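You operate a simulated robot arm through the tools that you are given. There is no shell and no other tool.

Carry out the task below with a simulated robot arm. There is one attempt and no reset: what you move stays moved.

TASK
Clamp the green board and fit the capacitor named on the card inside the white flap.
Fine: black lever down on the board; stripe to the white bar, flush; shut the flap again.

The check looks at the end state, three seconds after you hand in, the way a careful person would. Anything else that was tipped, shoved, dropped, spilled or broken makes it a failure.

THE ROBOT
A 7-joint arm with a two-finger parallel gripper on a trunk, on a base that drives. Base frame: it is fixed to the floor where the robot stands at the start and does not move with it; the origin is under the middle of the robot, x ahead of it, y to its left, z up; the surface under the hand at the start is at about z = 0.8. Readings come in m, degrees, newtons and seconds.
With the tool pointing down near the work surface it reaches from about 0.22 to 0.74 m from the robot's upright axis, wherever it stands. Its first joint turns from -166.0 to 166.0 degrees. Places, roughly: black upright lever [0.5, 0, 0.9]; slot in the green board on the rails [0.4, 0, 0.8]; white flap [0.6, 0.2, 0.8]. Payload 1.57 kg.
The TCP is the grasp point between the finger pads, 0.03 m short of the fingertips. In the tool frame z runs along the fingers and y along their closing line. The gripper opens to 0.11 m. The fingers are 0.024 m wide and 0.012 m thick; the gripper's body (0.048 by 0.112 m) begins 0.078 m behind the TCP.
Orientation is told as [roll, pitch, yaw] about the base's x, y, z axes, in that order, counted from this pose: with the fingers straight down and closing along the base's y, the tool's x points along the base's -x, its y along +y and its z along -z.

THE INTERFACE
- The arm moves only by the tool nudge_tool. Its argument "rows" is a list of rows, each a list of 3 entries, a list of its own where there are three numbers: the shift along the tool's x, y, z in units of 50 mm (1.0 is 50 mm), then the turn, a rotation vector about the tool's x, y, z in units of 5 degrees (1.0 is 5 degrees), then the finger opening in m, from 0 to 0.11. In form: [[[tx, ty, tz], [rx, ry, rz], hand], ...]. A call has 1 to 20 rows; each row shifts and turns the commanded pose from where the row before left it, along the tool's axes as they then stand. A call with a number of a shift or a turn outside -1 to 1 is refused whole. Rows are played at 5 a second. More than 0.05 m and 8.6 degrees between two rows, or a gripper value outside its range, and nothing of the call is played. Where a pose cannot be reached the arm comes as near as it can. A force on the tool above 80 N (or 10 N above the force at the start of the call, whichever is more), or a blocked arm, ends the call early, and 0.2 s more pass. The fingers move at their own pace (about 0.045 m/s each) and stop on an object; they squeeze with about 40 N. The grip force told is the motor's: it shows also when the fingers shut on nothing. Time passes only in rows, and 0.2 s behind the last, so rows that do not move let the fingers close. The reply holds the time, the measured pose of the TCP, the force on the tool along the base axes, the opening and the grip force, in the units named above and with some noise, with the torque about the TCP (base axes, N m) and any sound that the robot's microphone picked up.
- Cameras (640 x 400 px; columns grow to the right, rows downward): "scene" is now at [0.0133, 0.1298, 1.5312]; the picture's right is [-0.29, -0.96, 0.00], its down [-0.78, 0.24, -0.58] and it looks along [0.56, -0.17, -0.81] (base axes); focal length 259 px, centre (320, 200). "wrist" rides on the gripper at [0.07, 0.016, -0.141] in the tool frame; the picture's right is [-0.23, 0.97, 0.00], its down [-0.86, -0.20, -0.48] and it looks along [-0.47, -0.11, 0.88] (tool axes); focal length 222 px, centre (320, 200). There is no depth. A picture from a camera that has moved, and an enlarged one, comes with that camera's place and axes in the base frame and with its lens. The place of the scene camera against the robot may be out by one fixed shift of up to 0.025 m in any direction.
- camera(camera): a new picture of that camera. It takes no simulated time.
- lift_body(by): slides the trunk up (or, below 0, down) by that many m; the arm and the scene camera ride with it, the base frame stays. It gives what a move gives, with no picture.
- roll_base(legs): drives the robot by 1 to 6 legs, each [ahead, turn to the left] in m and degrees, along the robot's own axes; the way and the turn of a leg run together, so that a leg with both is an arc; at most 1.5 m and 180 degrees a leg. The arm and the cameras ride along, it lands a little off, and it stops where it bumps. It gives what a move gives.
- turn_head(pan, tilt): turns the head with the scene camera to pan (to the left, within 155 degrees either way) and tilt (down, from -29 to 69), counted from straight ahead of the robot. It gives what a move gives.
- inspect(camera, box): a new picture of the part [left, top, right, bottom] of that camera's present view, enlarged. It takes no simulated time.
- hand_in(): hands the job in; it is judged then, once.

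Places have to be worked out from the pictures, the camera data and where the tool is seen. Open the gripper and draw the arm clear of the work before you hand the job in, unless the task says otherwise.

The tools are called after ">>>" as name(argument=value, ...) on one line, values as JSON. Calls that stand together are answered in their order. nudge_tool: Moves the arm, as the interface text tells. Its arguments: {"type":"object","properties":{"rows":{"type":"array"}},"required":["rows"]} The other tools are called the same way: lift_body (by) slides the trunk up or down; roll_base (legs) drives the base; turn_head (pan, tilt) turns the head that bears the scene camera; camera (camera) takes a picture; inspect (camera, box) takes an enlarged picture of a part of a camera's view; hand_in () hands the job in.

At the start:

```text
time_s: 0.0
ee_pos: [0.4656, 0.1248, 1.112]
tcp_rot: [-0.1, 0.0, 0.0]
ft_force: [0.3, -0.4, 0.5]
moment: [0.0, -0.03, -0.01]
gripper_width: 0.1102
gripper_force: 0.0
trunk travel left (down, up): [-0.5, 0.09]
robot x, y, heading: [0.0028, -0.0016, 0.2]
head pan, tilt: [-16.8, 54.5]
```

scene: 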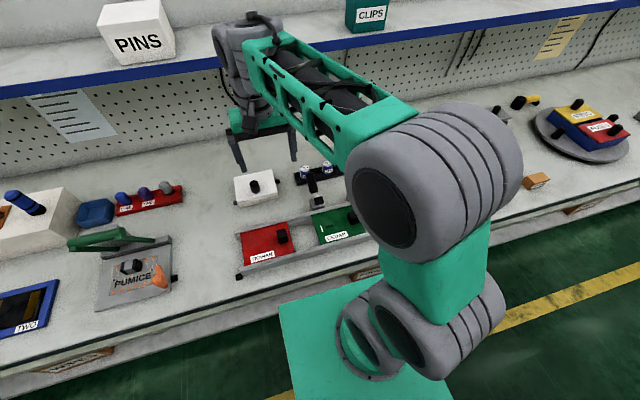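
wrist: 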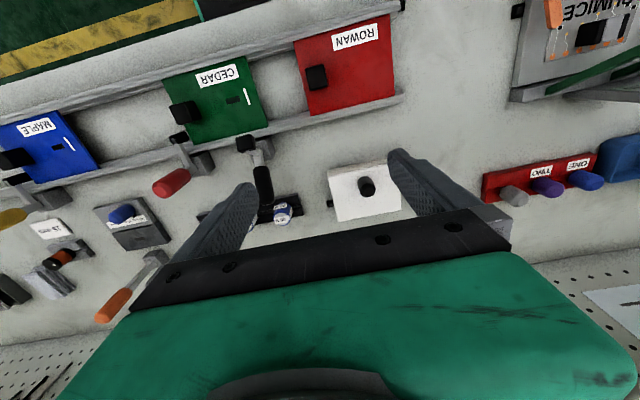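

The start pictures show a bench with boards on rails, levers, a white box with a flap, and capacitors. I first look closer at the parts with both cameras.

>>> inspect(camera="wrist", box=[140, 40, 420, 240])

>>> inspect(camera="scene", box=[220, 140, 380, 270])

>>> inspect(camera="wrist", box=[0, 80, 200, 330])

```text
2.00 times, centred on (280, 140) of wrist
camera zoom: at [0.3958, 0.1418, 1.2546], right [0.23, 0.97, 0.0], down [0.86, -0.2, 0.48], along [0.47, -0.11, -0.88], focal length 444 px, centre (400, 320)
```

zoom: 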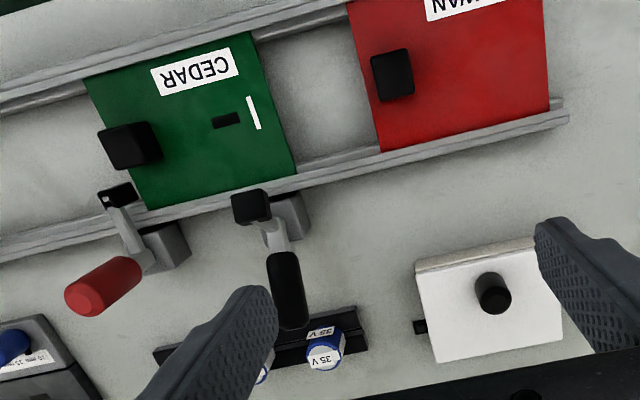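

```text
3.08 times, centred on (300, 205) of scene
camera zoom: at [0.0133, 0.1298, 1.5312], right [-0.29, -0.96, 0.0], down [-0.78, 0.24, -0.58], along [0.56, -0.17, -0.81], focal length 798 px, centre (382, 185)
```

zoom: 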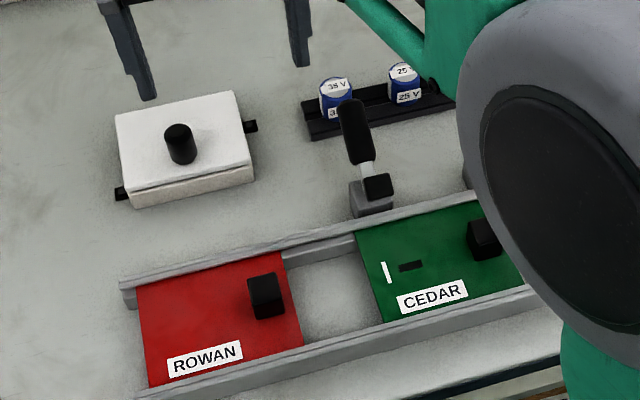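

```text
1.60 times, centred on (100, 205) of wrist
camera zoom: at [0.3958, 0.1418, 1.2546], right [0.23, 0.97, 0.0], down [0.86, -0.2, 0.48], along [0.47, -0.11, -0.88], focal length 355 px, centre (672, 192)
```

zoom: 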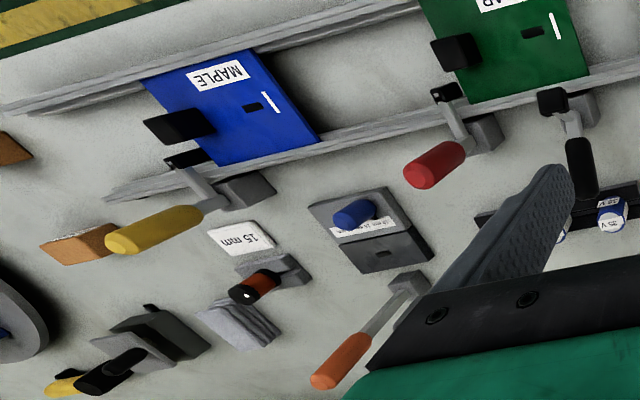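

From the wrist picture I judge the flap's knob at about (0.594, 0.187). I go down above and short of it, with the fingertips still high, to look at the flap closely.

>>> nudge_tool(rows=[[[0.0, 0.3, 0.6], [0, 0, 0], 0.11], [[0.0, 0.3, 0.6], [0, 0, 0], 0.11], [[0.0, 0.3, 0.6], [0, 0, 0], 0.11], [[0.0, 0.3, 0.4], [0, 0, 0], 0.11]])

>>> camera(camera="wrist")

>>> camera(camera="scene")

```text
time_s: 1.0
ee_pos: [0.4636, 0.184, 1.0023]
tcp_rot: [-0.1, -0.1, 0.0]
ft_force: [0.3, -0.4, -0.2]
moment: [0.01, -0.01, 0.0]
gripper_width: 0.11
gripper_force: 0.0
trunk travel left (down, up): [-0.5, 0.09]
robot x, y, heading: [-0.0007, 0.0029, 0.1]
head pan, tilt: [-16.8, 54.5]
```

```text
taken
camera wrist: at [0.395, 0.1999, 1.1448], right [0.23, 0.97, 0.0], down [0.86, -0.2, 0.48], along [0.47, -0.11, -0.88], focal length 222 px, centre (320, 200)
```

wrist: 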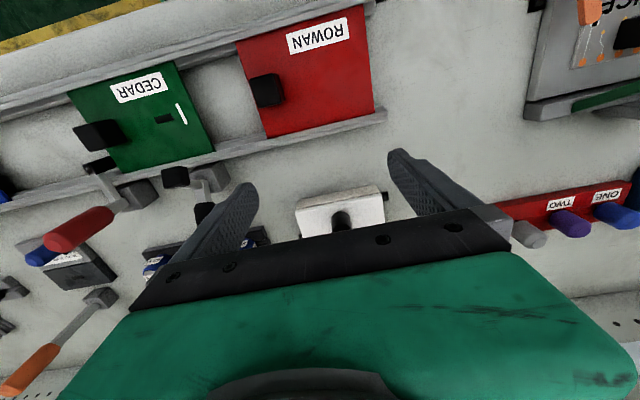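

```text
taken
camera scene: at [0.0134, 0.13, 1.5312], right [-0.29, -0.96, 0.0], down [-0.78, 0.23, -0.58], along [0.56, -0.17, -0.81], focal length 259 px, centre (320, 200)
```

scene: 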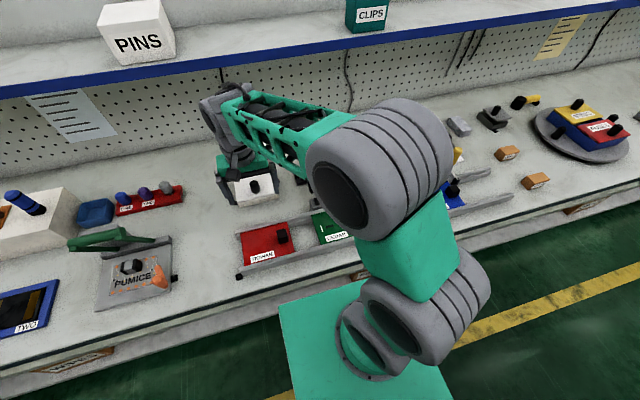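

The gripper hides half of the box from here, so I move the hand forward over it, keeping the height.

>>> nudge_tool(rows=[[[-0.7, 0.0, 0.0], [0, 0, 0], 0.11], [[-0.7, 0.0, 0.0], [0, 0, 0], 0.11], [[-0.7, 0.0, 0.0], [0, 0, 0], 0.11]])

>>> camera(camera="wrist")

>>> inspect(camera="wrist", box=[200, 0, 440, 220])

>>> inspect(camera="wrist", box=[0, 0, 240, 200])

```text
time_s: 1.8
ee_pos: [0.5728, 0.1835, 1.0039]
tcp_rot: [0.0, 0.0, 0.1]
ft_force: [-0.7, 0.5, 0.5]
moment: [-0.02, 0.03, -0.01]
gripper_width: 0.1099
gripper_force: 0.1
trunk travel left (down, up): [-0.5, 0.09]
robot x, y, heading: [0.0005, -0.0003, 0.1]
head pan, tilt: [-16.8, 54.5]
```

```text
taken
camera wrist: at [0.504, 0.2003, 1.1457], right [0.23, 0.97, 0.0], down [0.86, -0.2, 0.48], along [0.47, -0.11, -0.88], focal length 222 px, centre (320, 200)
```

wrist: 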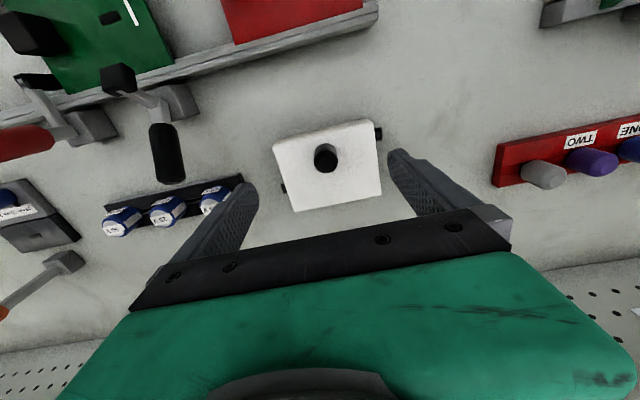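

```text
1.82 times, centred on (320, 110) of wrist
camera zoom: at [0.504, 0.2003, 1.1457], right [0.23, 0.97, 0.0], down [0.86, -0.2, 0.48], along [0.47, -0.11, -0.88], focal length 404 px, centre (320, 364)
```

zoom: 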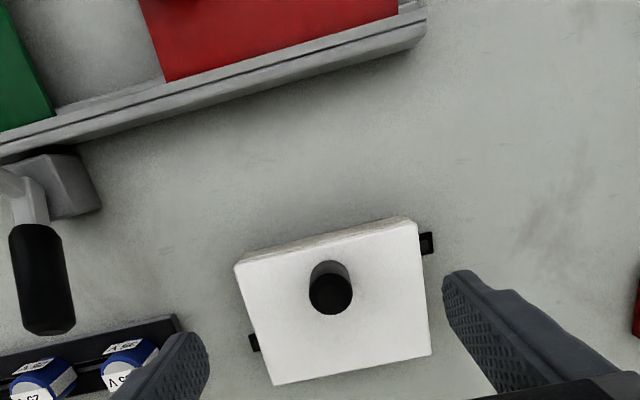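

```text
2.00 times, centred on (120, 100) of wrist
camera zoom: at [0.504, 0.2003, 1.1457], right [0.23, 0.97, 0.0], down [0.86, -0.2, 0.48], along [0.47, -0.11, -0.88], focal length 444 px, centre (720, 400)
```

zoom: 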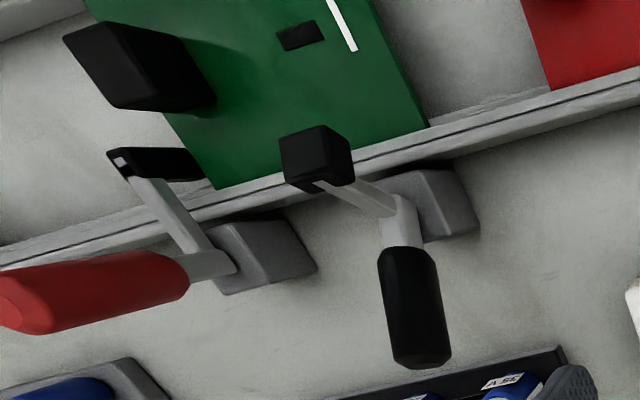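

Three capacitors stand in a rack at the right, and the flap lid has a knob in its middle. I zoom further on the box and the capacitors.

>>> inspect(camera="wrist", box=[260, 105, 400, 220])

>>> inspect(camera="wrist", box=[90, 160, 240, 250])

>>> inspect(camera="scene", box=[200, 120, 340, 270])

```text
3.48 times, centred on (330, 162) of wrist
camera zoom: at [0.504, 0.2003, 1.1457], right [0.23, 0.97, 0.0], down [0.86, -0.2, 0.48], along [0.47, -0.11, -0.88], focal length 773 px, centre (285, 330)
```

zoom: 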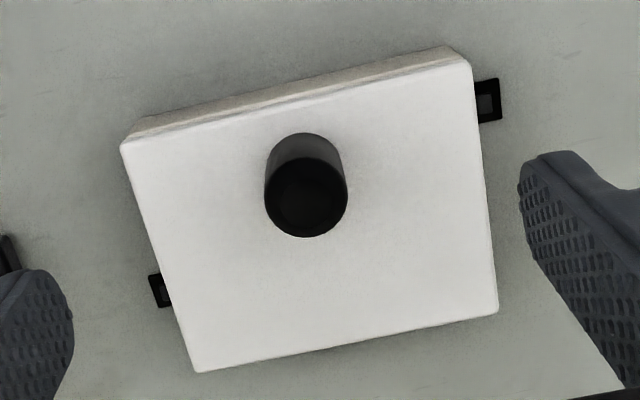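

```text
4.27 times, centred on (165, 205) of wrist
camera zoom: at [0.504, 0.2003, 1.1457], right [0.23, 0.97, 0.0], down [0.86, -0.2, 0.48], along [0.47, -0.11, -0.88], focal length 948 px, centre (981, 179)
```

zoom: 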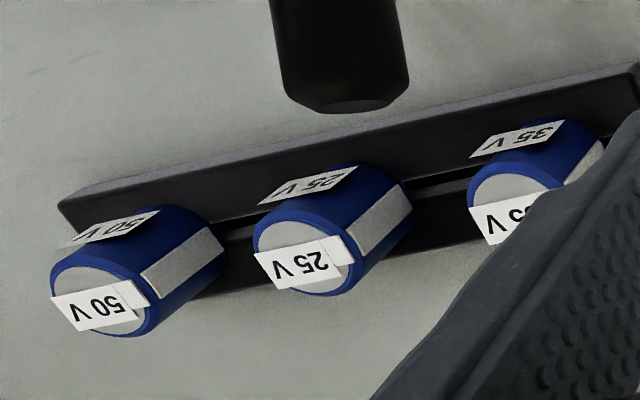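

```text
2.67 times, centred on (270, 195) of scene
camera zoom: at [0.0136, 0.1298, 1.5312], right [-0.29, -0.96, 0.0], down [-0.78, 0.24, -0.58], along [0.56, -0.17, -0.81], focal length 692 px, centre (453, 213)
```

zoom: 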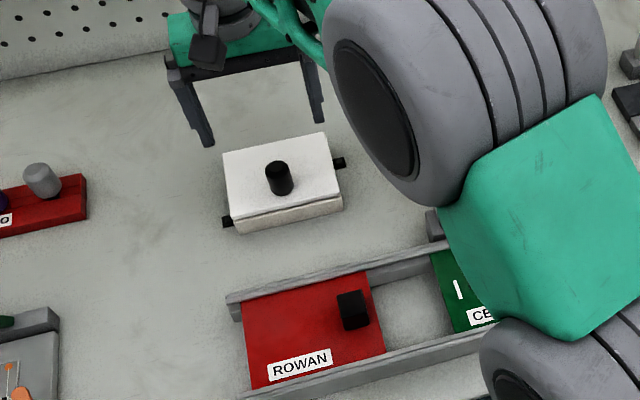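

The capacitors read 50 V, 25 V and 35 V, with grey stripes facing +y. To find the flap's hinge side I turn the hand by 90 degrees so its camera looks along +y at the box from the side.

>>> nudge_tool(rows=[[[0, 0, 0], [0, 0, -1], 0.11], [[0, 0, 0], [0, 0, -1], 0.11], [[0, 0, 0], [0, 0, -1], 0.11], [[0, 0, 0], [0, 0, -1], 0.11], [[0, 0, 0], [0, 0, -1], 0.11], [[0, 0, 0], [0, 0, -1], 0.11], [[0, 0, 0], [0, 0, -1], 0.11], [[0, 0, 0], [0, 0, -1], 0.11], [[0, 0, 0], [0, 0, -1], 0.11], [[0, 0, 0], [0, 0, -1], 0.11], [[0, 0, 0], [0, 0, -1], 0.11], [[0, 0, 0], [0, 0, -1], 0.11], [[0, 0, 0], [0, 0, -1], 0.11], [[0, 0, 0], [0, 0, -1], 0.11], [[0, 0, 0], [0, 0, -1], 0.11], [[0, 0, 0], [0, 0, -1], 0.11], [[0, 0, 0], [0, 0, -1], 0.11], [[0, 0, 0], [0, 0, -1], 0.11]])

>>> camera(camera="wrist")

```text
time_s: 5.6
ee_pos: [0.5707, 0.185, 1.0017]
tcp_rot: [0.0, 0.1, 90.0]
ft_force: [-0.3, -0.9, 0.4]
moment: [-0.01, 0.0, -0.02]
gripper_width: 0.11
gripper_force: 0.0
trunk travel left (down, up): [-0.5, 0.09]
robot x, y, heading: [0.0022, -0.0009, -0.2]
head pan, tilt: [-16.8, 54.5]
```

```text
taken
camera wrist: at [0.5546, 0.1153, 1.1443], right [-0.97, 0.23, 0.0], down [0.2, 0.86, 0.48], along [0.11, 0.47, -0.88], focal length 222 px, centre (320, 200)
```

wrist: 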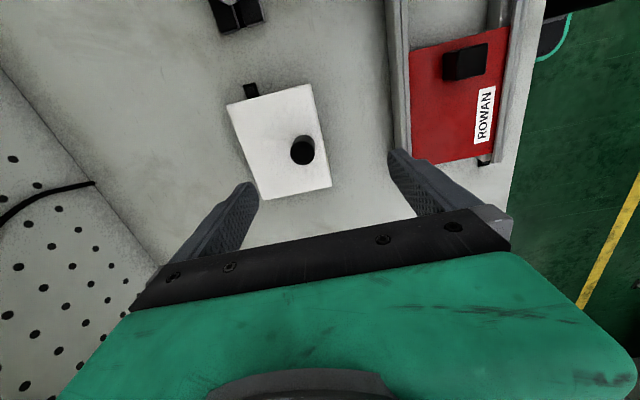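

The knob sits nearer to the robot-side edge, which suggests a hinge on the far (+x) edge. I zoom in on the lid to check.

>>> inspect(camera="wrist", box=[210, 70, 350, 210])

```text
2.86 times, centred on (280, 140) of wrist
camera zoom: at [0.5546, 0.1153, 1.1443], right [-0.97, 0.23, 0.0], down [0.2, 0.86, 0.48], along [0.11, 0.47, -0.88], focal length 635 px, centre (434, 371)
```

zoom: 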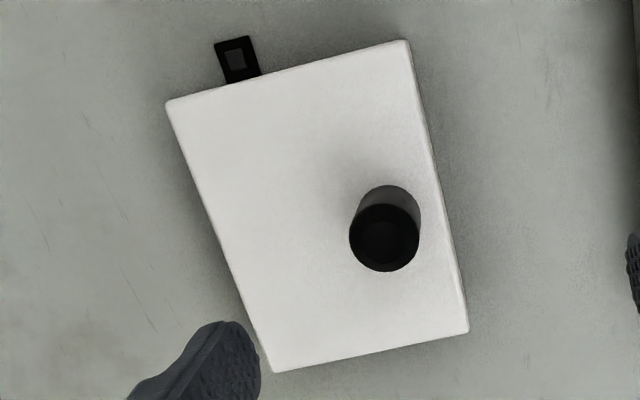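

The two views agree: the lid top is at z≈0.842, spanning x 0.568–0.677 and y 0.118–0.257. The knob (about 29 mm wide, top z≈0.886) is at (0.592, 0.187), so the hinge should be on the far edge. I turn the hand back and come above the knob.

>>> nudge_tool(rows=[[[0, 0, 0], [0, 0, 1], 0.11], [[0, 0, 0], [0, 0, 1], 0.11], [[0, 0, 0], [0, 0, 1], 0.11], [[0, 0, 0], [0, 0, 1], 0.11], [[0, 0, 0], [0, 0, 1], 0.11], [[0, 0, 0], [0, 0, 1], 0.11], [[0, 0, 0], [0, 0, 1], 0.11], [[0, 0, 0], [0, 0, 1], 0.11], [[0, 0, 0], [0, 0, 1], 0.11], [[0, 0, 0], [0, 0, 1], 0.11], [[0, 0, 0], [0, 0, 1], 0.11], [[0, 0, 0], [0, 0, 1], 0.11], [[0, 0, 0], [0, 0, 1], 0.11], [[0, 0, 0], [0, 0, 1], 0.11], [[0, 0, 0], [0, 0, 1], 0.11], [[0, 0, 0], [0, 0, 1], 0.11], [[0, 0, 0], [0, 0, 1], 0.11], [[0, 0, 0], [0, 0, 1], 0.11], [[-0.4, 0.06, 0.6], [0, 0, 0], 0.11], [[0, 0, 0.6], [0, 0, 0], 0.11]])

>>> camera(camera="wrist")

>>> inspect(camera="scene", box=[200, 120, 340, 270])

```text
time_s: 9.8
ee_pos: [0.5924, 0.19, 0.9423]
tcp_rot: [0.0, 0.0, 0.0]
ft_force: [0.5, -0.2, -0.1]
moment: [0.0, 0.06, 0.01]
gripper_width: 0.1102
gripper_force: 0.0
trunk travel left (down, up): [-0.5, 0.09]
robot x, y, heading: [-0.001, 0.002, 0.2]
head pan, tilt: [-16.8, 54.5]
```

```text
taken
camera wrist: at [0.5228, 0.2058, 1.0849], right [0.23, 0.97, 0.0], down [0.85, -0.2, 0.48], along [0.47, -0.11, -0.88], focal length 222 px, centre (320, 200)
```

wrist: 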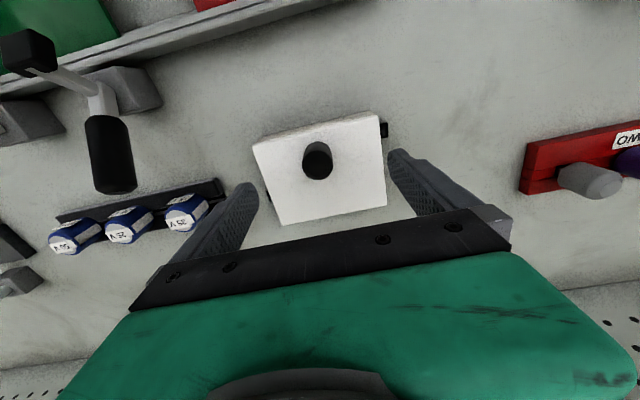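

```text
2.67 times, centred on (270, 195) of scene
camera zoom: at [0.0139, 0.13, 1.5312], right [-0.29, -0.96, 0.0], down [-0.78, 0.23, -0.58], along [0.56, -0.17, -0.81], focal length 692 px, centre (453, 213)
```

zoom: 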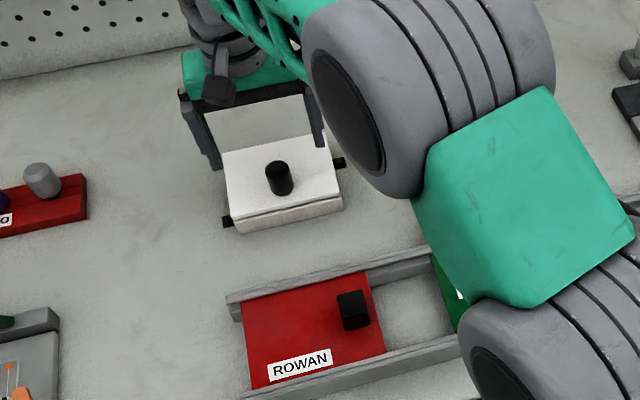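

The new view confirms the knob at (0.590, 0.188). I lower so that the fingertips stay about 12 mm above the lid and close on the knob.

>>> nudge_tool(rows=[[[0.02, -0.03, 0.4], [0, 0, 0], 0.11], [[0, 0, 0.4], [0, 0, 0], 0.08], [[0, 0, 0.36], [0, 0, 0], 0.06], [[0, 0, 0], [0, 0, 0], 0.04], [[0, 0, 0], [0, 0, 0], 0.02], [[0, 0, 0], [0, 0, 0], 0.0], [[0, 0, 0], [0, 0, 0], 0.0], [[0, 0, 0], [0, 0, 0], 0.0], [[0, 0, 0], [0, 0, 0], 0.0]])

>>> camera(camera="wrist")

```text
time_s: 11.8
ee_pos: [0.5932, 0.1876, 0.8861]
tcp_rot: [-0.1, 0.0, -0.1]
ft_force: [-0.6, -8.7, -1.0]
moment: [0.44, 0.06, -0.05]
gripper_width: 0.0294
gripper_force: 39.5
trunk travel left (down, up): [-0.5, 0.09]
robot x, y, heading: [0.0027, -0.0008, -0.1]
head pan, tilt: [-16.8, 54.5]
```

```text
taken
camera wrist: at [0.5222, 0.2032, 1.029], right [0.23, 0.97, 0.0], down [0.86, -0.2, 0.48], along [0.47, -0.11, -0.88], focal length 222 px, centre (320, 200)
```

wrist: 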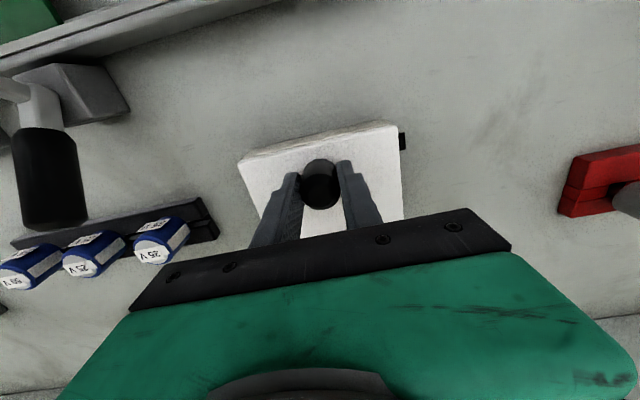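

The knob is held at 29 mm opening. I lift about 15 degrees along the arc for a hinge on the far edge and watch the force.

>>> nudge_tool(rows=[[[0, -0.02, 0], [0, 0, 0], 0.0], [[-0.068, 0, -0.146], [0, 0, 0], 0.0], [[-0.084, 0, -0.138], [0, 0, 0], 0.0], [[-0.092, 0, -0.132], [0, 0, 0], 0.0]])

>>> inspect(camera="scene", box=[200, 120, 340, 270])

>>> camera(camera="wrist")

```text
time_s: 12.8
ee_pos: [0.601, 0.1862, 0.9047]
tcp_rot: [-0.1, 0.2, 0.3]
ft_force: [-13.3, 5.0, -7.8]
moment: [0.76, 1.4, 0.02]
gripper_width: 0.0295
gripper_force: 39.2
trunk travel left (down, up): [-0.5, 0.09]
robot x, y, heading: [0.0022, -0.0006, 0.2]
head pan, tilt: [-16.8, 54.5]
```

```text
2.67 times, centred on (270, 195) of scene
camera zoom: at [0.0124, 0.1305, 1.5312], right [-0.29, -0.96, 0.0], down [-0.78, 0.23, -0.58], along [0.56, -0.17, -0.81], focal length 692 px, centre (453, 213)
```

zoom: 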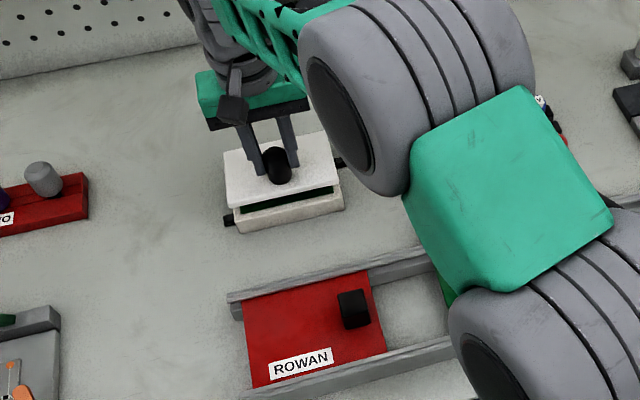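

```text
taken
camera wrist: at [0.5317, 0.203, 1.0482], right [0.22, 0.97, 0.0], down [0.86, -0.2, 0.48], along [0.46, -0.11, -0.88], focal length 222 px, centre (320, 200)
```

wrist: 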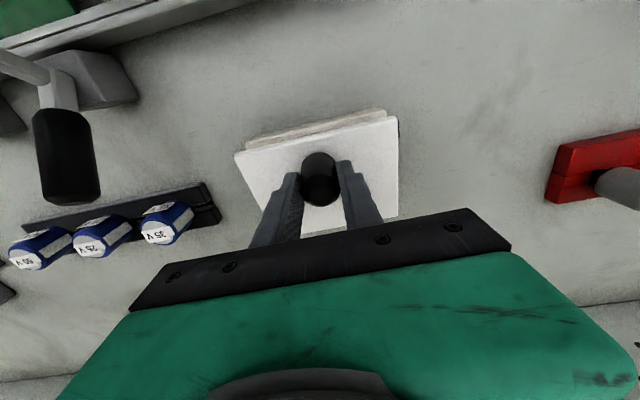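

The lid opens with the hinge on the far edge as judged; the hand feels a moment since the knob resists turning in the pads. I continue the arc with the hand tilting along.

>>> nudge_tool(rows=[[[0.04, 0, 0.0], [0, 1, 0], 0.0], [[-0.1, 0, -0.13], [0, 1, 0], 0.0], [[-0.127, 0, -0.126], [0, 1, 0], 0.0], [[-0.127, 0, -0.126], [0, 1, 0], 0.0]])

>>> inspect(camera="scene", box=[200, 120, 340, 270])

```text
time_s: 13.8
ee_pos: [0.6142, 0.1874, 0.9173]
tcp_rot: [0.3, 13.5, 0.3]
ft_force: [11.7, 48.6, 7.7]
moment: [0.58, -1.3, -0.06]
gripper_width: 0.0291
gripper_force: 38.6
out of reach, approached as far as the arm can: row 3, 4
trunk travel left (down, up): [-0.5, 0.09]
robot x, y, heading: [0.0002, 0.0005, 0.6]
head pan, tilt: [-16.8, 54.5]
```

```text
2.67 times, centred on (270, 195) of scene
camera zoom: at [0.0131, 0.1356, 1.5308], right [-0.28, -0.96, 0.0], down [-0.78, 0.23, -0.58], along [0.56, -0.17, -0.81], focal length 692 px, centre (453, 213)
```

zoom: 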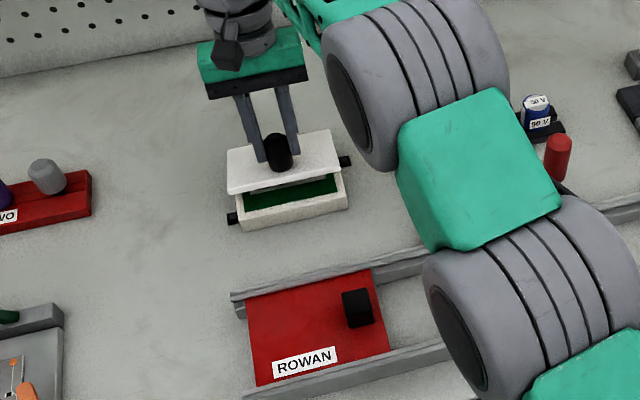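

The tilt ran out of reach and the side force rose, so I undo the last two rows to relax.

>>> nudge_tool(rows=[[[0.127, 0, 0.126], [0, -1, 0], 0.0], [[0.127, 0, 0.126], [0, -1, 0], 0.0], [[0, 0, 0], [0, 0, 0], 0.0]])

>>> inspect(camera="scene", box=[200, 120, 340, 270])

```text
time_s: 14.6
ee_pos: [0.6001, 0.1869, 0.9053]
tcp_rot: [0.0, 3.8, 0.3]
ft_force: [23.2, 49.5, -14.0]
moment: [1.51, -0.46, -0.31]
gripper_width: 0.0297
gripper_force: 39.4
trunk travel left (down, up): [-0.5, 0.09]
robot x, y, heading: [0.0011, 0.0008, 0.2]
head pan, tilt: [-16.8, 54.5]
```

```text
2.67 times, centred on (270, 195) of scene
camera zoom: at [0.0166, 0.1365, 1.5305], right [-0.28, -0.96, 0.01], down [-0.78, 0.23, -0.58], along [0.55, -0.17, -0.81], focal length 692 px, centre (453, 213)
```

zoom: 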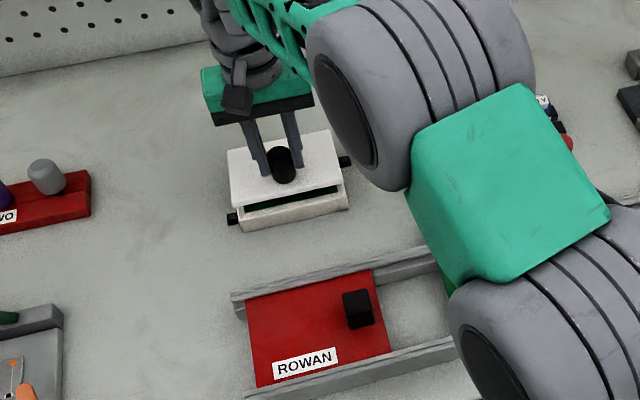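

The side force shows that the commanded pose has slipped a few mm toward -y and -x; I shift it back.

>>> nudge_tool(rows=[[[-0.03, 0.07, 0], [0, 0, 0], 0.0], [[0, 0, 0], [0, 0, 0], 0.0]])

```text
time_s: 15.2
ee_pos: [0.6001, 0.1864, 0.9045]
tcp_rot: [-0.1, 4.1, 0.1]
ft_force: [11.2, 32.3, -9.1]
moment: [1.37, -0.16, -0.06]
gripper_width: 0.0292
gripper_force: 39.1
trunk travel left (down, up): [-0.5, 0.09]
robot x, y, heading: [-0.0003, -0.0036, 0.1]
head pan, tilt: [-16.8, 54.5]
```

Side force fell from 49 to 32 N; I shift a little more in +y.

>>> nudge_tool(rows=[[[-0.02, 0.08, 0], [0, 0, 0], 0.0], [[0, 0, 0], [0, 0, 0], 0.0]])

```text
time_s: 15.8
ee_pos: [0.601, 0.1862, 0.9057]
tcp_rot: [0.0, 4.2, -0.3]
ft_force: [6.5, 4.1, -7.6]
moment: [0.51, 0.02, -0.38]
gripper_width: 0.0292
gripper_force: 38.4
trunk travel left (down, up): [-0.5, 0.09]
robot x, y, heading: [-0.0009, -0.0008, -0.2]
head pan, tilt: [-16.8, 54.5]
```

Forces are small again. I go on opening with a nearly upright hand, letting the knob turn in the pads.

>>> nudge_tool(rows=[[[-0.096, 0, -0.129], [0, 0, 0], 0.0], [[-0.108, 0, -0.12], [0, 0, 0], 0.0], [[-0.117, 0, -0.113], [0, 0, 0], 0.0], [[0, 0, 0], [0, 0, 0], 0.0]])

>>> inspect(camera="scene", box=[200, 120, 340, 270])

```text
time_s: 16.8
ee_pos: [0.6144, 0.1879, 0.924]
tcp_rot: [0.0, 4.3, -0.1]
ft_force: [-11.8, -12.1, -7.5]
moment: [-0.83, 1.35, 0.15]
gripper_width: 0.0292
gripper_force: 38.6
trunk travel left (down, up): [-0.5, 0.09]
robot x, y, heading: [-0.0016, 0.0039, -0.1]
head pan, tilt: [-16.8, 54.5]
```

```text
2.67 times, centred on (270, 195) of scene
camera zoom: at [0.0129, 0.129, 1.5313], right [-0.29, -0.96, 0.0], down [-0.78, 0.24, -0.58], along [0.56, -0.17, -0.81], focal length 692 px, centre (453, 213)
```

zoom: 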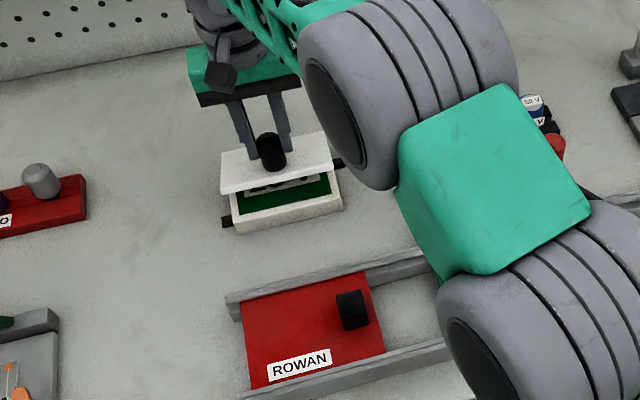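

The card is appearing under the lid. I shift slightly in -y (small side force) and open about 15 degrees more, then zoom in.

>>> nudge_tool(rows=[[[-0.126, -0.02, -0.099], [0, 0, 0], 0.0], [[-0.134, 0, -0.09], [0, 0, 0], 0.0], [[-0.12, 0, -0.078], [0, 0, 0], 0.0], [[0, 0, 0], [0, 0, 0], 0.0]])

>>> inspect(camera="scene", box=[240, 160, 290, 210])

```text
time_s: 17.8
ee_pos: [0.6343, 0.186, 0.9363]
tcp_rot: [0.0, 3.9, 0.0]
ft_force: [-16.9, -13.8, 7.5]
moment: [-0.86, 1.22, 0.39]
gripper_width: 0.0292
gripper_force: 38.9
trunk travel left (down, up): [-0.5, 0.09]
robot x, y, heading: [-0.0031, 0.0044, 0.2]
head pan, tilt: [-16.8, 54.5]
```

```text
8.00 times, centred on (265, 185) of scene
camera zoom: at [0.011, 0.1285, 1.5315], right [-0.29, -0.96, 0.0], down [-0.78, 0.24, -0.58], along [0.56, -0.17, -0.81], focal length 2075 px, centre (760, 320)
```

zoom: 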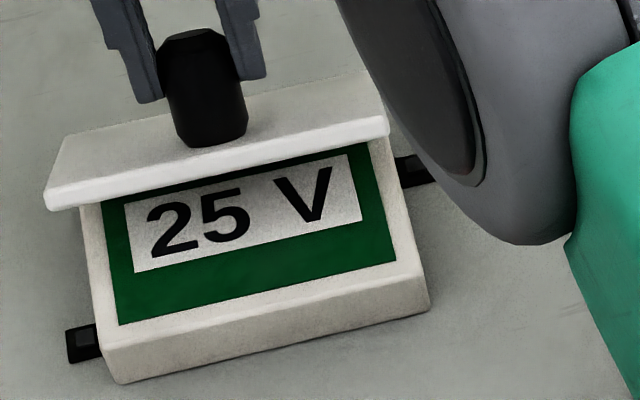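

The card reads "25 V" on green. Now I shut the flap by running the arc backwards.

>>> nudge_tool(rows=[[[0.12, 0, 0.078], [0, 0, 0], 0.0], [[0.134, 0, 0.09], [0, 0, 0], 0.0], [[0.126, 0, 0.099], [0, 0, 0], 0.0], [[0.117, 0, 0.113], [0, 0, 0], 0.0], [[0.108, 0, 0.12], [0, 0, 0], 0.0], [[0.096, 0, 0.129], [0, 0, 0], 0.0], [[0, 0, 0], [0, 0, 0], 0.0]])

>>> inspect(camera="scene", box=[200, 120, 340, 270])

```text
time_s: 19.4
ee_pos: [0.6008, 0.1877, 0.9064]
tcp_rot: [0.0, 4.1, -0.1]
ft_force: [21.4, -5.7, 0.7]
moment: [-0.72, -1.39, 0.21]
gripper_width: 0.0292
gripper_force: 39.0
trunk travel left (down, up): [-0.5, 0.09]
robot x, y, heading: [0.0008, 0.0016, 0.1]
head pan, tilt: [-16.8, 54.5]
```

```text
2.67 times, centred on (270, 195) of scene
camera zoom: at [0.0157, 0.1295, 1.5312], right [-0.29, -0.96, 0.0], down [-0.78, 0.24, -0.58], along [0.55, -0.17, -0.81], focal length 692 px, centre (453, 213)
```

zoom: 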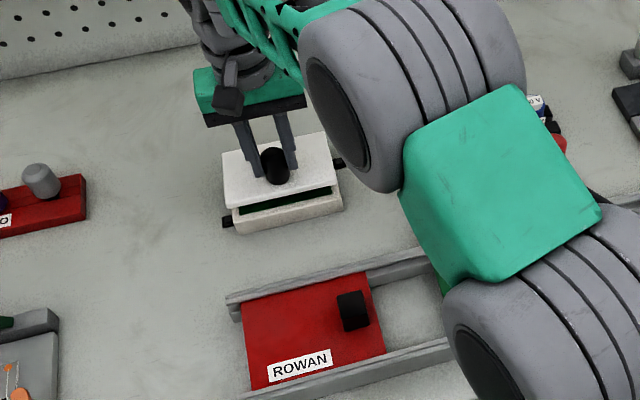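

About 15 degrees remain; I lower the knob the rest of the way along the arc while bringing the hand upright.

>>> nudge_tool(rows=[[[0.06, 0, 0.1], [0, -0.3, 0], 0.0], [[0.05, 0, 0.1], [0, -0.3, 0], 0.0], [[0.04, 0, 0.1], [0, -0.2, 0], 0.0], [[0.02, 0, 0.1], [0, 0, 0], 0.0], [[0, 0, 0], [0, 0, 0], 0.0]])

>>> inspect(camera="scene", box=[240, 150, 300, 220])

```text
time_s: 20.6
ee_pos: [0.5877, 0.187, 0.8875]
tcp_rot: [0.0, 0.2, 0.1]
ft_force: [1.1, -3.6, 14.4]
moment: [-0.68, -0.74, 0.05]
gripper_width: 0.0292
gripper_force: 39.4
trunk travel left (down, up): [-0.5, 0.09]
robot x, y, heading: [-0.0022, -0.0028, -0.2]
head pan, tilt: [-16.8, 54.5]
```

```text
5.71 times, centred on (270, 185) of scene
camera zoom: at [0.0119, 0.1293, 1.5314], right [-0.29, -0.96, 0.0], down [-0.78, 0.24, -0.58], along [0.56, -0.17, -0.81], focal length 1482 px, centre (606, 286)
```

zoom: 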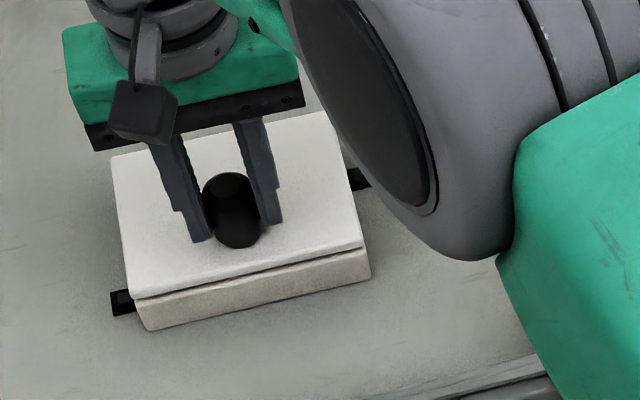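

The flap looks shut with 14 N of push-back. I open the fingers and rise slightly, then check the seam.

>>> nudge_tool(rows=[[[0, 0, 0], [0, 0, 0], 0.05], [[0, 0, 0], [0, 0, 0], 0.07], [[0, 0, -0.5], [0, 0, 0], 0.08], [[0, 0, -1], [0, 0, 0], 0.08], [[0, 0, -1], [0, 0, 0], 0.08]])

>>> inspect(camera="scene", box=[240, 150, 300, 220])

>>> camera(camera="wrist")

```text
time_s: 21.8
ee_pos: [0.5899, 0.1859, 1.012]
tcp_rot: [-0.1, 0.1, -0.1]
ft_force: [0.1, -0.7, 0.1]
moment: [-0.01, 0.0, 0.0]
gripper_width: 0.0801
gripper_force: 0.2
trunk travel left (down, up): [-0.5, 0.09]
robot x, y, heading: [-0.0009, 0.0009, -0.0]
head pan, tilt: [-16.8, 54.5]
```

```text
5.71 times, centred on (270, 185) of scene
camera zoom: at [0.0131, 0.13, 1.5311], right [-0.29, -0.96, 0.0], down [-0.78, 0.24, -0.58], along [0.56, -0.17, -0.81], focal length 1482 px, centre (606, 286)
```

zoom: 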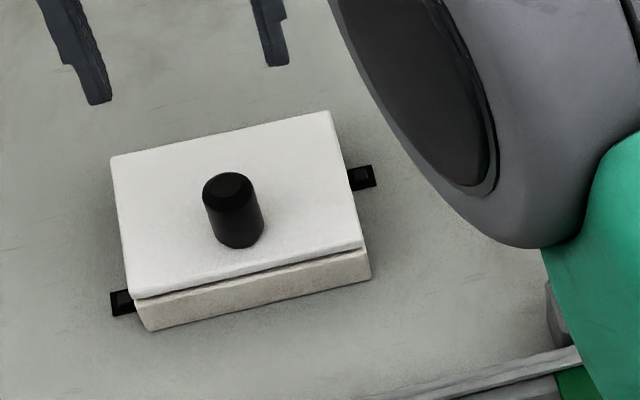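

```text
taken
camera wrist: at [0.5216, 0.2025, 1.1534], right [0.23, 0.97, 0.0], down [0.86, -0.2, 0.48], along [0.46, -0.11, -0.88], focal length 222 px, centre (320, 200)
```

wrist: 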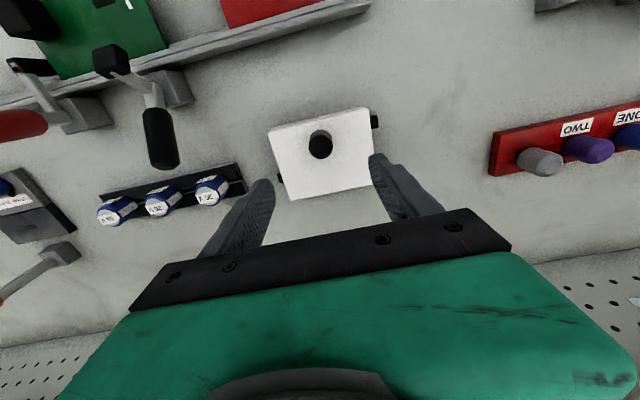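

The flap is shut again. Now I move the hand over the green board to look at the slot, bar and lever.

>>> nudge_tool(rows=[[[0, 0, -0.8], [0, 0, 0], 0.08], [[0.7, -0.7, 0], [0, 0, 0], 0.08], [[0.7, -0.7, 0], [0, 0, 0], 0.08], [[0.7, -0.7, 0], [0, 0, 0], 0.08], [[0.7, -0.7, 0], [0, 0, 0], 0.08], [[0.7, -0.7, 0], [0, 0, 0], 0.08], [[0.7, -0.6, 0], [0, 0, 0], 0.08]])

>>> camera(camera="wrist")

>>> inspect(camera="wrist", box=[220, 0, 420, 200])

```text
time_s: 23.4
ee_pos: [0.3778, -0.0123, 1.0528]
tcp_rot: [0.1, 0.1, 0.0]
ft_force: [-0.3, -0.1, 0.5]
moment: [-0.01, 0.05, 0.0]
gripper_width: 0.0799
gripper_force: 0.1
trunk travel left (down, up): [-0.5, 0.09]
robot x, y, heading: [-0.0015, -0.0013, -0.1]
head pan, tilt: [-16.8, 54.5]
```

```text
taken
camera wrist: at [0.3092, 0.0034, 1.1951], right [0.23, 0.97, 0.0], down [0.86, -0.2, 0.48], along [0.47, -0.11, -0.88], focal length 222 px, centre (320, 200)
```

wrist: 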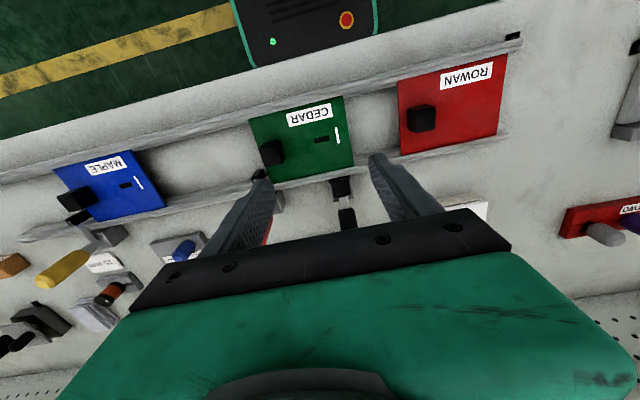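

```text
2.00 times, centred on (320, 100) of wrist
camera zoom: at [0.3092, 0.0034, 1.1951], right [0.23, 0.97, 0.0], down [0.86, -0.2, 0.48], along [0.47, -0.11, -0.88], focal length 444 px, centre (320, 400)
```

zoom: 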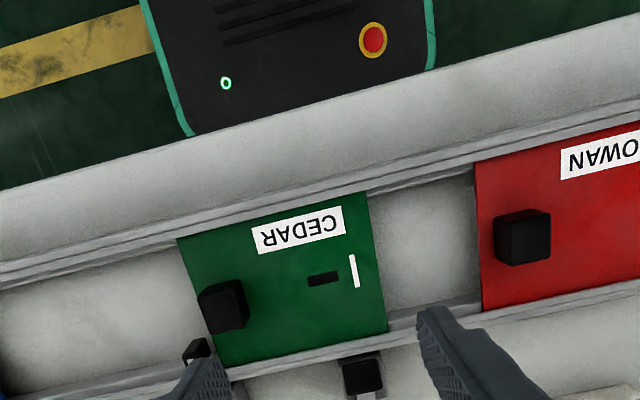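

The slot is at about (0.398, -0.016), elongated along y, with the white bar on its +y side. I now look at the lever from the scene camera and closer from the hand.

>>> camera(camera="scene")

>>> inspect(camera="wrist", box=[0, 130, 240, 340])

```text
taken
camera scene: at [0.013, 0.1299, 1.5312], right [-0.29, -0.96, 0.0], down [-0.78, 0.24, -0.58], along [0.56, -0.17, -0.81], focal length 259 px, centre (320, 200)
```

scene: 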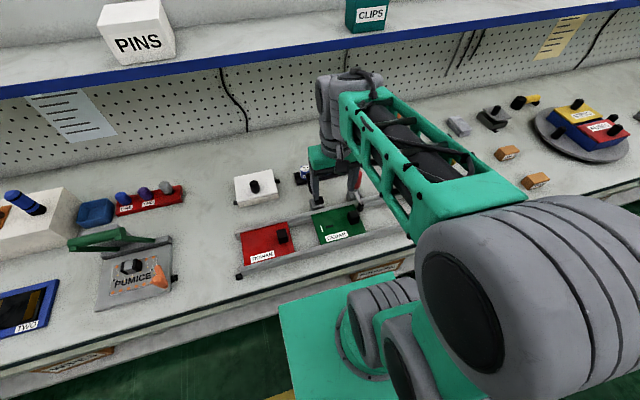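

```text
1.90 times, centred on (120, 235) of wrist
camera zoom: at [0.3092, 0.0034, 1.1951], right [0.23, 0.97, 0.0], down [0.86, -0.2, 0.48], along [0.47, -0.11, -0.88], focal length 423 px, centre (701, 133)
```

zoom: 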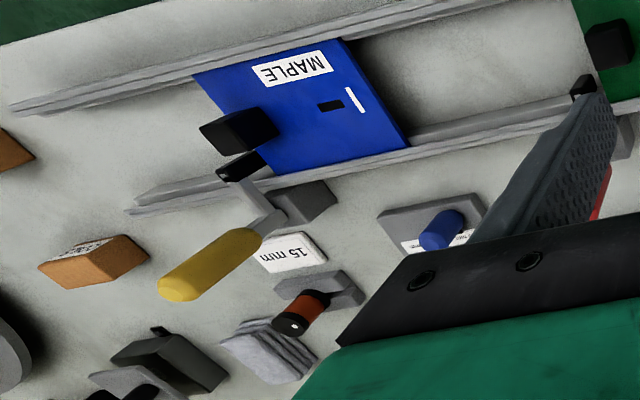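

Triangulating from the views puts the lever's foot at about (0.459, 0.002, 0.888), but the shape needs a side view. I move to the open bench left of the lever and turn the camera to look along -y.

>>> nudge_tool(rows=[[[-0.55, 0.7, 0], [0, 0, 0], 0.08], [[-0.55, 0.7, 0], [0, 0, 0], 0.08], [[-0.55, 0.7, 0], [0, 0, 0], 0.08], [[-0.55, 0.7, 0], [0, 0, 0], 0.08]])

>>> nudge_tool(rows=[[[0, 0, 0], [0, 0, 1], 0.08], [[0, 0, 0], [0, 0, 1], 0.08], [[0, 0, 0], [0, 0, 1], 0.08], [[0, 0, 0], [0, 0, 1], 0.08], [[0, 0, 0], [0, 0, 1], 0.08], [[0, 0, 0], [0, 0, 1], 0.08], [[0, 0, 0], [0, 0, 1], 0.08], [[0, 0, 0], [0, 0, 1], 0.08], [[0, 0, 0], [0, 0, 1], 0.08], [[0, 0, 0], [0, 0, 1], 0.08], [[0, 0, 0], [0, 0, 1], 0.08], [[0, 0, 0], [0, 0, 1], 0.08], [[0, 0, 0], [0, 0, 1], 0.08], [[0, 0, 0], [0, 0, 1], 0.08], [[0, 0, 0], [0, 0, 1], 0.08], [[0, 0, 0], [0, 0, 1], 0.08], [[0, 0, 0], [0, 0, 1], 0.08], [[0, 0, 0], [0, 0, 1], 0.08]])

>>> camera(camera="wrist")

```text
time_s: 24.4
ee_pos: [0.4925, 0.1241, 1.05]
tcp_rot: [0.0, 0.1, 0.0]
ft_force: [0.1, 0.1, -0.2]
moment: [0.01, 0.02, 0.0]
gripper_width: 0.0799
gripper_force: 0.0
trunk travel left (down, up): [-0.5, 0.09]
robot x, y, heading: [0.0012, 0.0032, -0.0]
head pan, tilt: [-16.8, 54.5]
```

```text
time_s: 28.2
ee_pos: [0.4902, 0.122, 1.0518]
tcp_rot: [-0.1, 0.1, -90.2]
ft_force: [-0.6, -0.6, 0.1]
moment: [-0.02, 0.02, 0.0]
gripper_width: 0.0799
gripper_force: 0.1
trunk travel left (down, up): [-0.5, 0.09]
robot x, y, heading: [-0.0007, 0.0023, -0.2]
head pan, tilt: [-16.8, 54.5]
```

```text
taken
camera wrist: at [0.506, 0.1915, 1.1928], right [0.97, -0.23, 0.0], down [-0.2, -0.85, 0.48], along [-0.11, -0.47, -0.88], focal length 222 px, centre (320, 200)
```

wrist: 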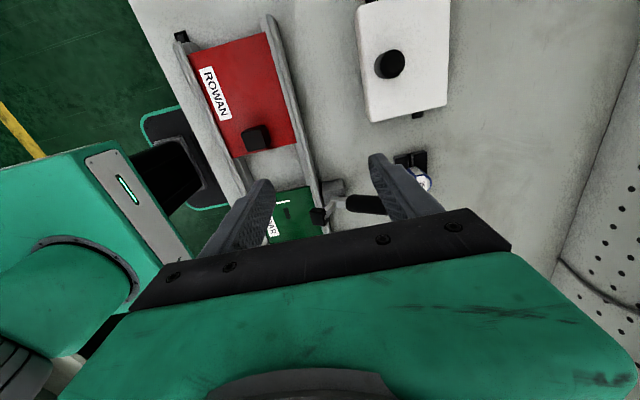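

The lever is hidden behind the gripper from here. I tilt the hand by 40 degrees so the camera looks flatter along -y, before moving in.

>>> nudge_tool(rows=[[[0, 0, 0], [0, -1, 0], 0.08], [[0, 0, 0], [0, -1, 0], 0.08], [[0, 0, 0], [0, -1, 0], 0.08], [[0, 0, 0], [0, -1, 0], 0.08], [[0, 0, 0], [0, -1, 0], 0.08], [[0, 0, 0], [0, -1, 0], 0.08], [[0, 0, 0], [0, -1, 0], 0.08], [[0, 0, 0], [0, -1, 0], 0.08]])

>>> camera(camera="wrist")

```text
time_s: 30.0
ee_pos: [0.4683, 0.1066, 1.0182]
tcp_rot: [0.1, -39.9, -90.1]
ft_force: [0.1, -0.5, 0.7]
moment: [0.02, 0.03, -0.01]
gripper_width: 0.0803
gripper_force: 0.1
out of reach, approached as far as the arm can: row 7, 8
trunk travel left (down, up): [-0.5, 0.09]
robot x, y, heading: [-0.0009, 0.0008, -0.2]
head pan, tilt: [-16.8, 54.5]
```

```text
taken
camera wrist: at [0.4853, 0.2505, 1.0826], right [0.97, -0.17, 0.15], down [-0.2, -0.35, 0.92], along [-0.11, -0.92, -0.37], focal length 222 px, centre (320, 200)
```

wrist: 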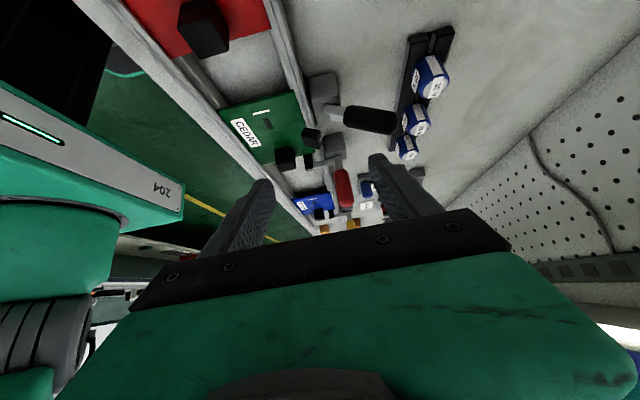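

This gives a useful side view of the lever. I zoom in.

>>> inspect(camera="wrist", box=[240, 60, 440, 200])

>>> inspect(camera="wrist", box=[290, 80, 410, 170])

```text
2.86 times, centred on (340, 130) of wrist
camera zoom: at [0.4853, 0.2505, 1.0826], right [0.97, -0.17, 0.15], down [-0.2, -0.35, 0.92], along [-0.11, -0.92, -0.37], focal length 635 px, centre (263, 400)
```

zoom: 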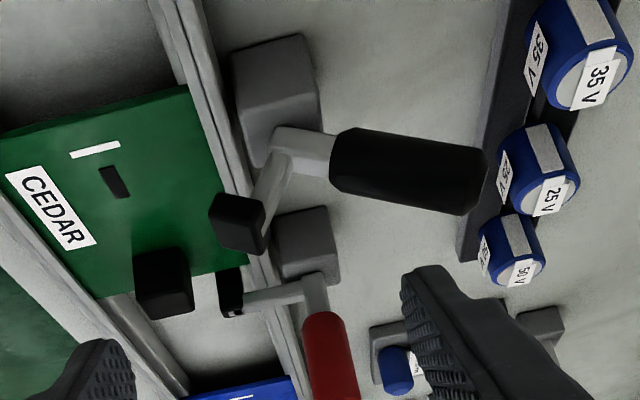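

```text
4.44 times, centred on (350, 125) of wrist
camera zoom: at [0.4853, 0.2505, 1.0826], right [0.97, -0.17, 0.15], down [-0.2, -0.35, 0.92], along [-0.11, -0.92, -0.37], focal length 987 px, centre (187, 533)
```

zoom: 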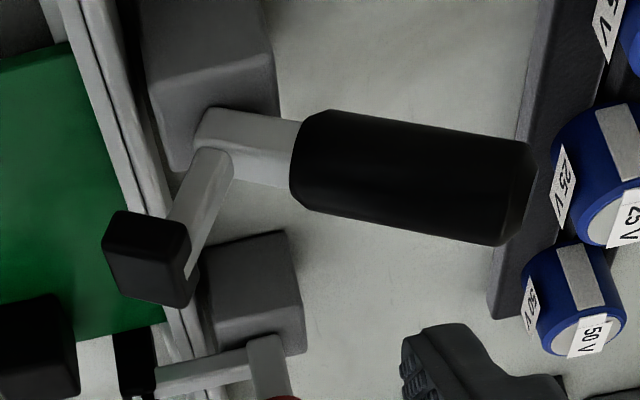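

The side view shows the black lever open: pivot at about (0.484, 0.862), foot raised to about (0.456, 0.889), and the handle leaning back to about (0.563, 0.906) at y≈0.011. The red one's foot is down with its handle upright, so I should swing the black handle up toward the board. First I bring the hand upright again.

>>> nudge_tool(rows=[[[0, 0, -0.3], [0, 1, 0], 0.08], [[0, 0, -0.3], [0, 1, 0], 0.08], [[0, 0, 0], [0, 1, 0], 0.08], [[0, 0, 0], [0, 1, 0], 0.08], [[0, 0, 0], [0, 1, 0], 0.08], [[0, 0, 0], [0, 1, 0], 0.08], [[0, 0, 0], [0, 1, 0], 0.08], [[0, 0, 0], [0, 1, 0], 0.08]])

>>> nudge_tool(rows=[[[0, 0, 0], [0, 0, -1], 0.08], [[0, 0, 0], [0, 0, -1], 0.08], [[0, 0, 0], [0, 0, -1], 0.08], [[0, 0, 0], [0, 0, -1], 0.08], [[0, 0, 0], [0, 0, -1], 0.08], [[0, 0, 0], [0, 0, -1], 0.08], [[0, 0, 0], [0, 0, -1], 0.08], [[0, 0, 0], [0, 0, -1], 0.08], [[0, 0, 0], [0, 0, -1], 0.08], [[0, 0, 0], [0, 0, -1], 0.08], [[0, 0, 0], [0, 0, -1], 0.08], [[0, 0, 0], [0, 0, -1], 0.08], [[0, 0, 0], [0, 0, -1], 0.08], [[0, 0, 0], [0, 0, -1], 0.08], [[0, 0, 0], [0, 0, -1], 0.08], [[0, 0, 0], [0, 0, -1], 0.08], [[0, 0, 0], [0, 0, -1], 0.08], [[0, 0, 0], [0, 0, -1], 0.08]])

```text
time_s: 31.8
ee_pos: [0.469, 0.1209, 1.0411]
tcp_rot: [0.0, 0.1, -90.0]
ft_force: [-0.1, 1.0, 0.1]
moment: [0.01, 0.0, 0.05]
gripper_width: 0.0801
gripper_force: 0.1
trunk travel left (down, up): [-0.5, 0.09]
robot x, y, heading: [-0.0019, 0.002, -0.2]
head pan, tilt: [-16.8, 54.5]
```

```text
time_s: 35.6
ee_pos: [0.4707, 0.1241, 1.0422]
tcp_rot: [0.0, 0.0, 0.0]
ft_force: [0.6, 0.2, -0.9]
moment: [0.0, -0.02, 0.03]
gripper_width: 0.0801
gripper_force: 0.1
trunk travel left (down, up): [-0.5, 0.09]
robot x, y, heading: [-0.0023, -0.0004, -0.1]
head pan, tilt: [-16.8, 54.5]
```

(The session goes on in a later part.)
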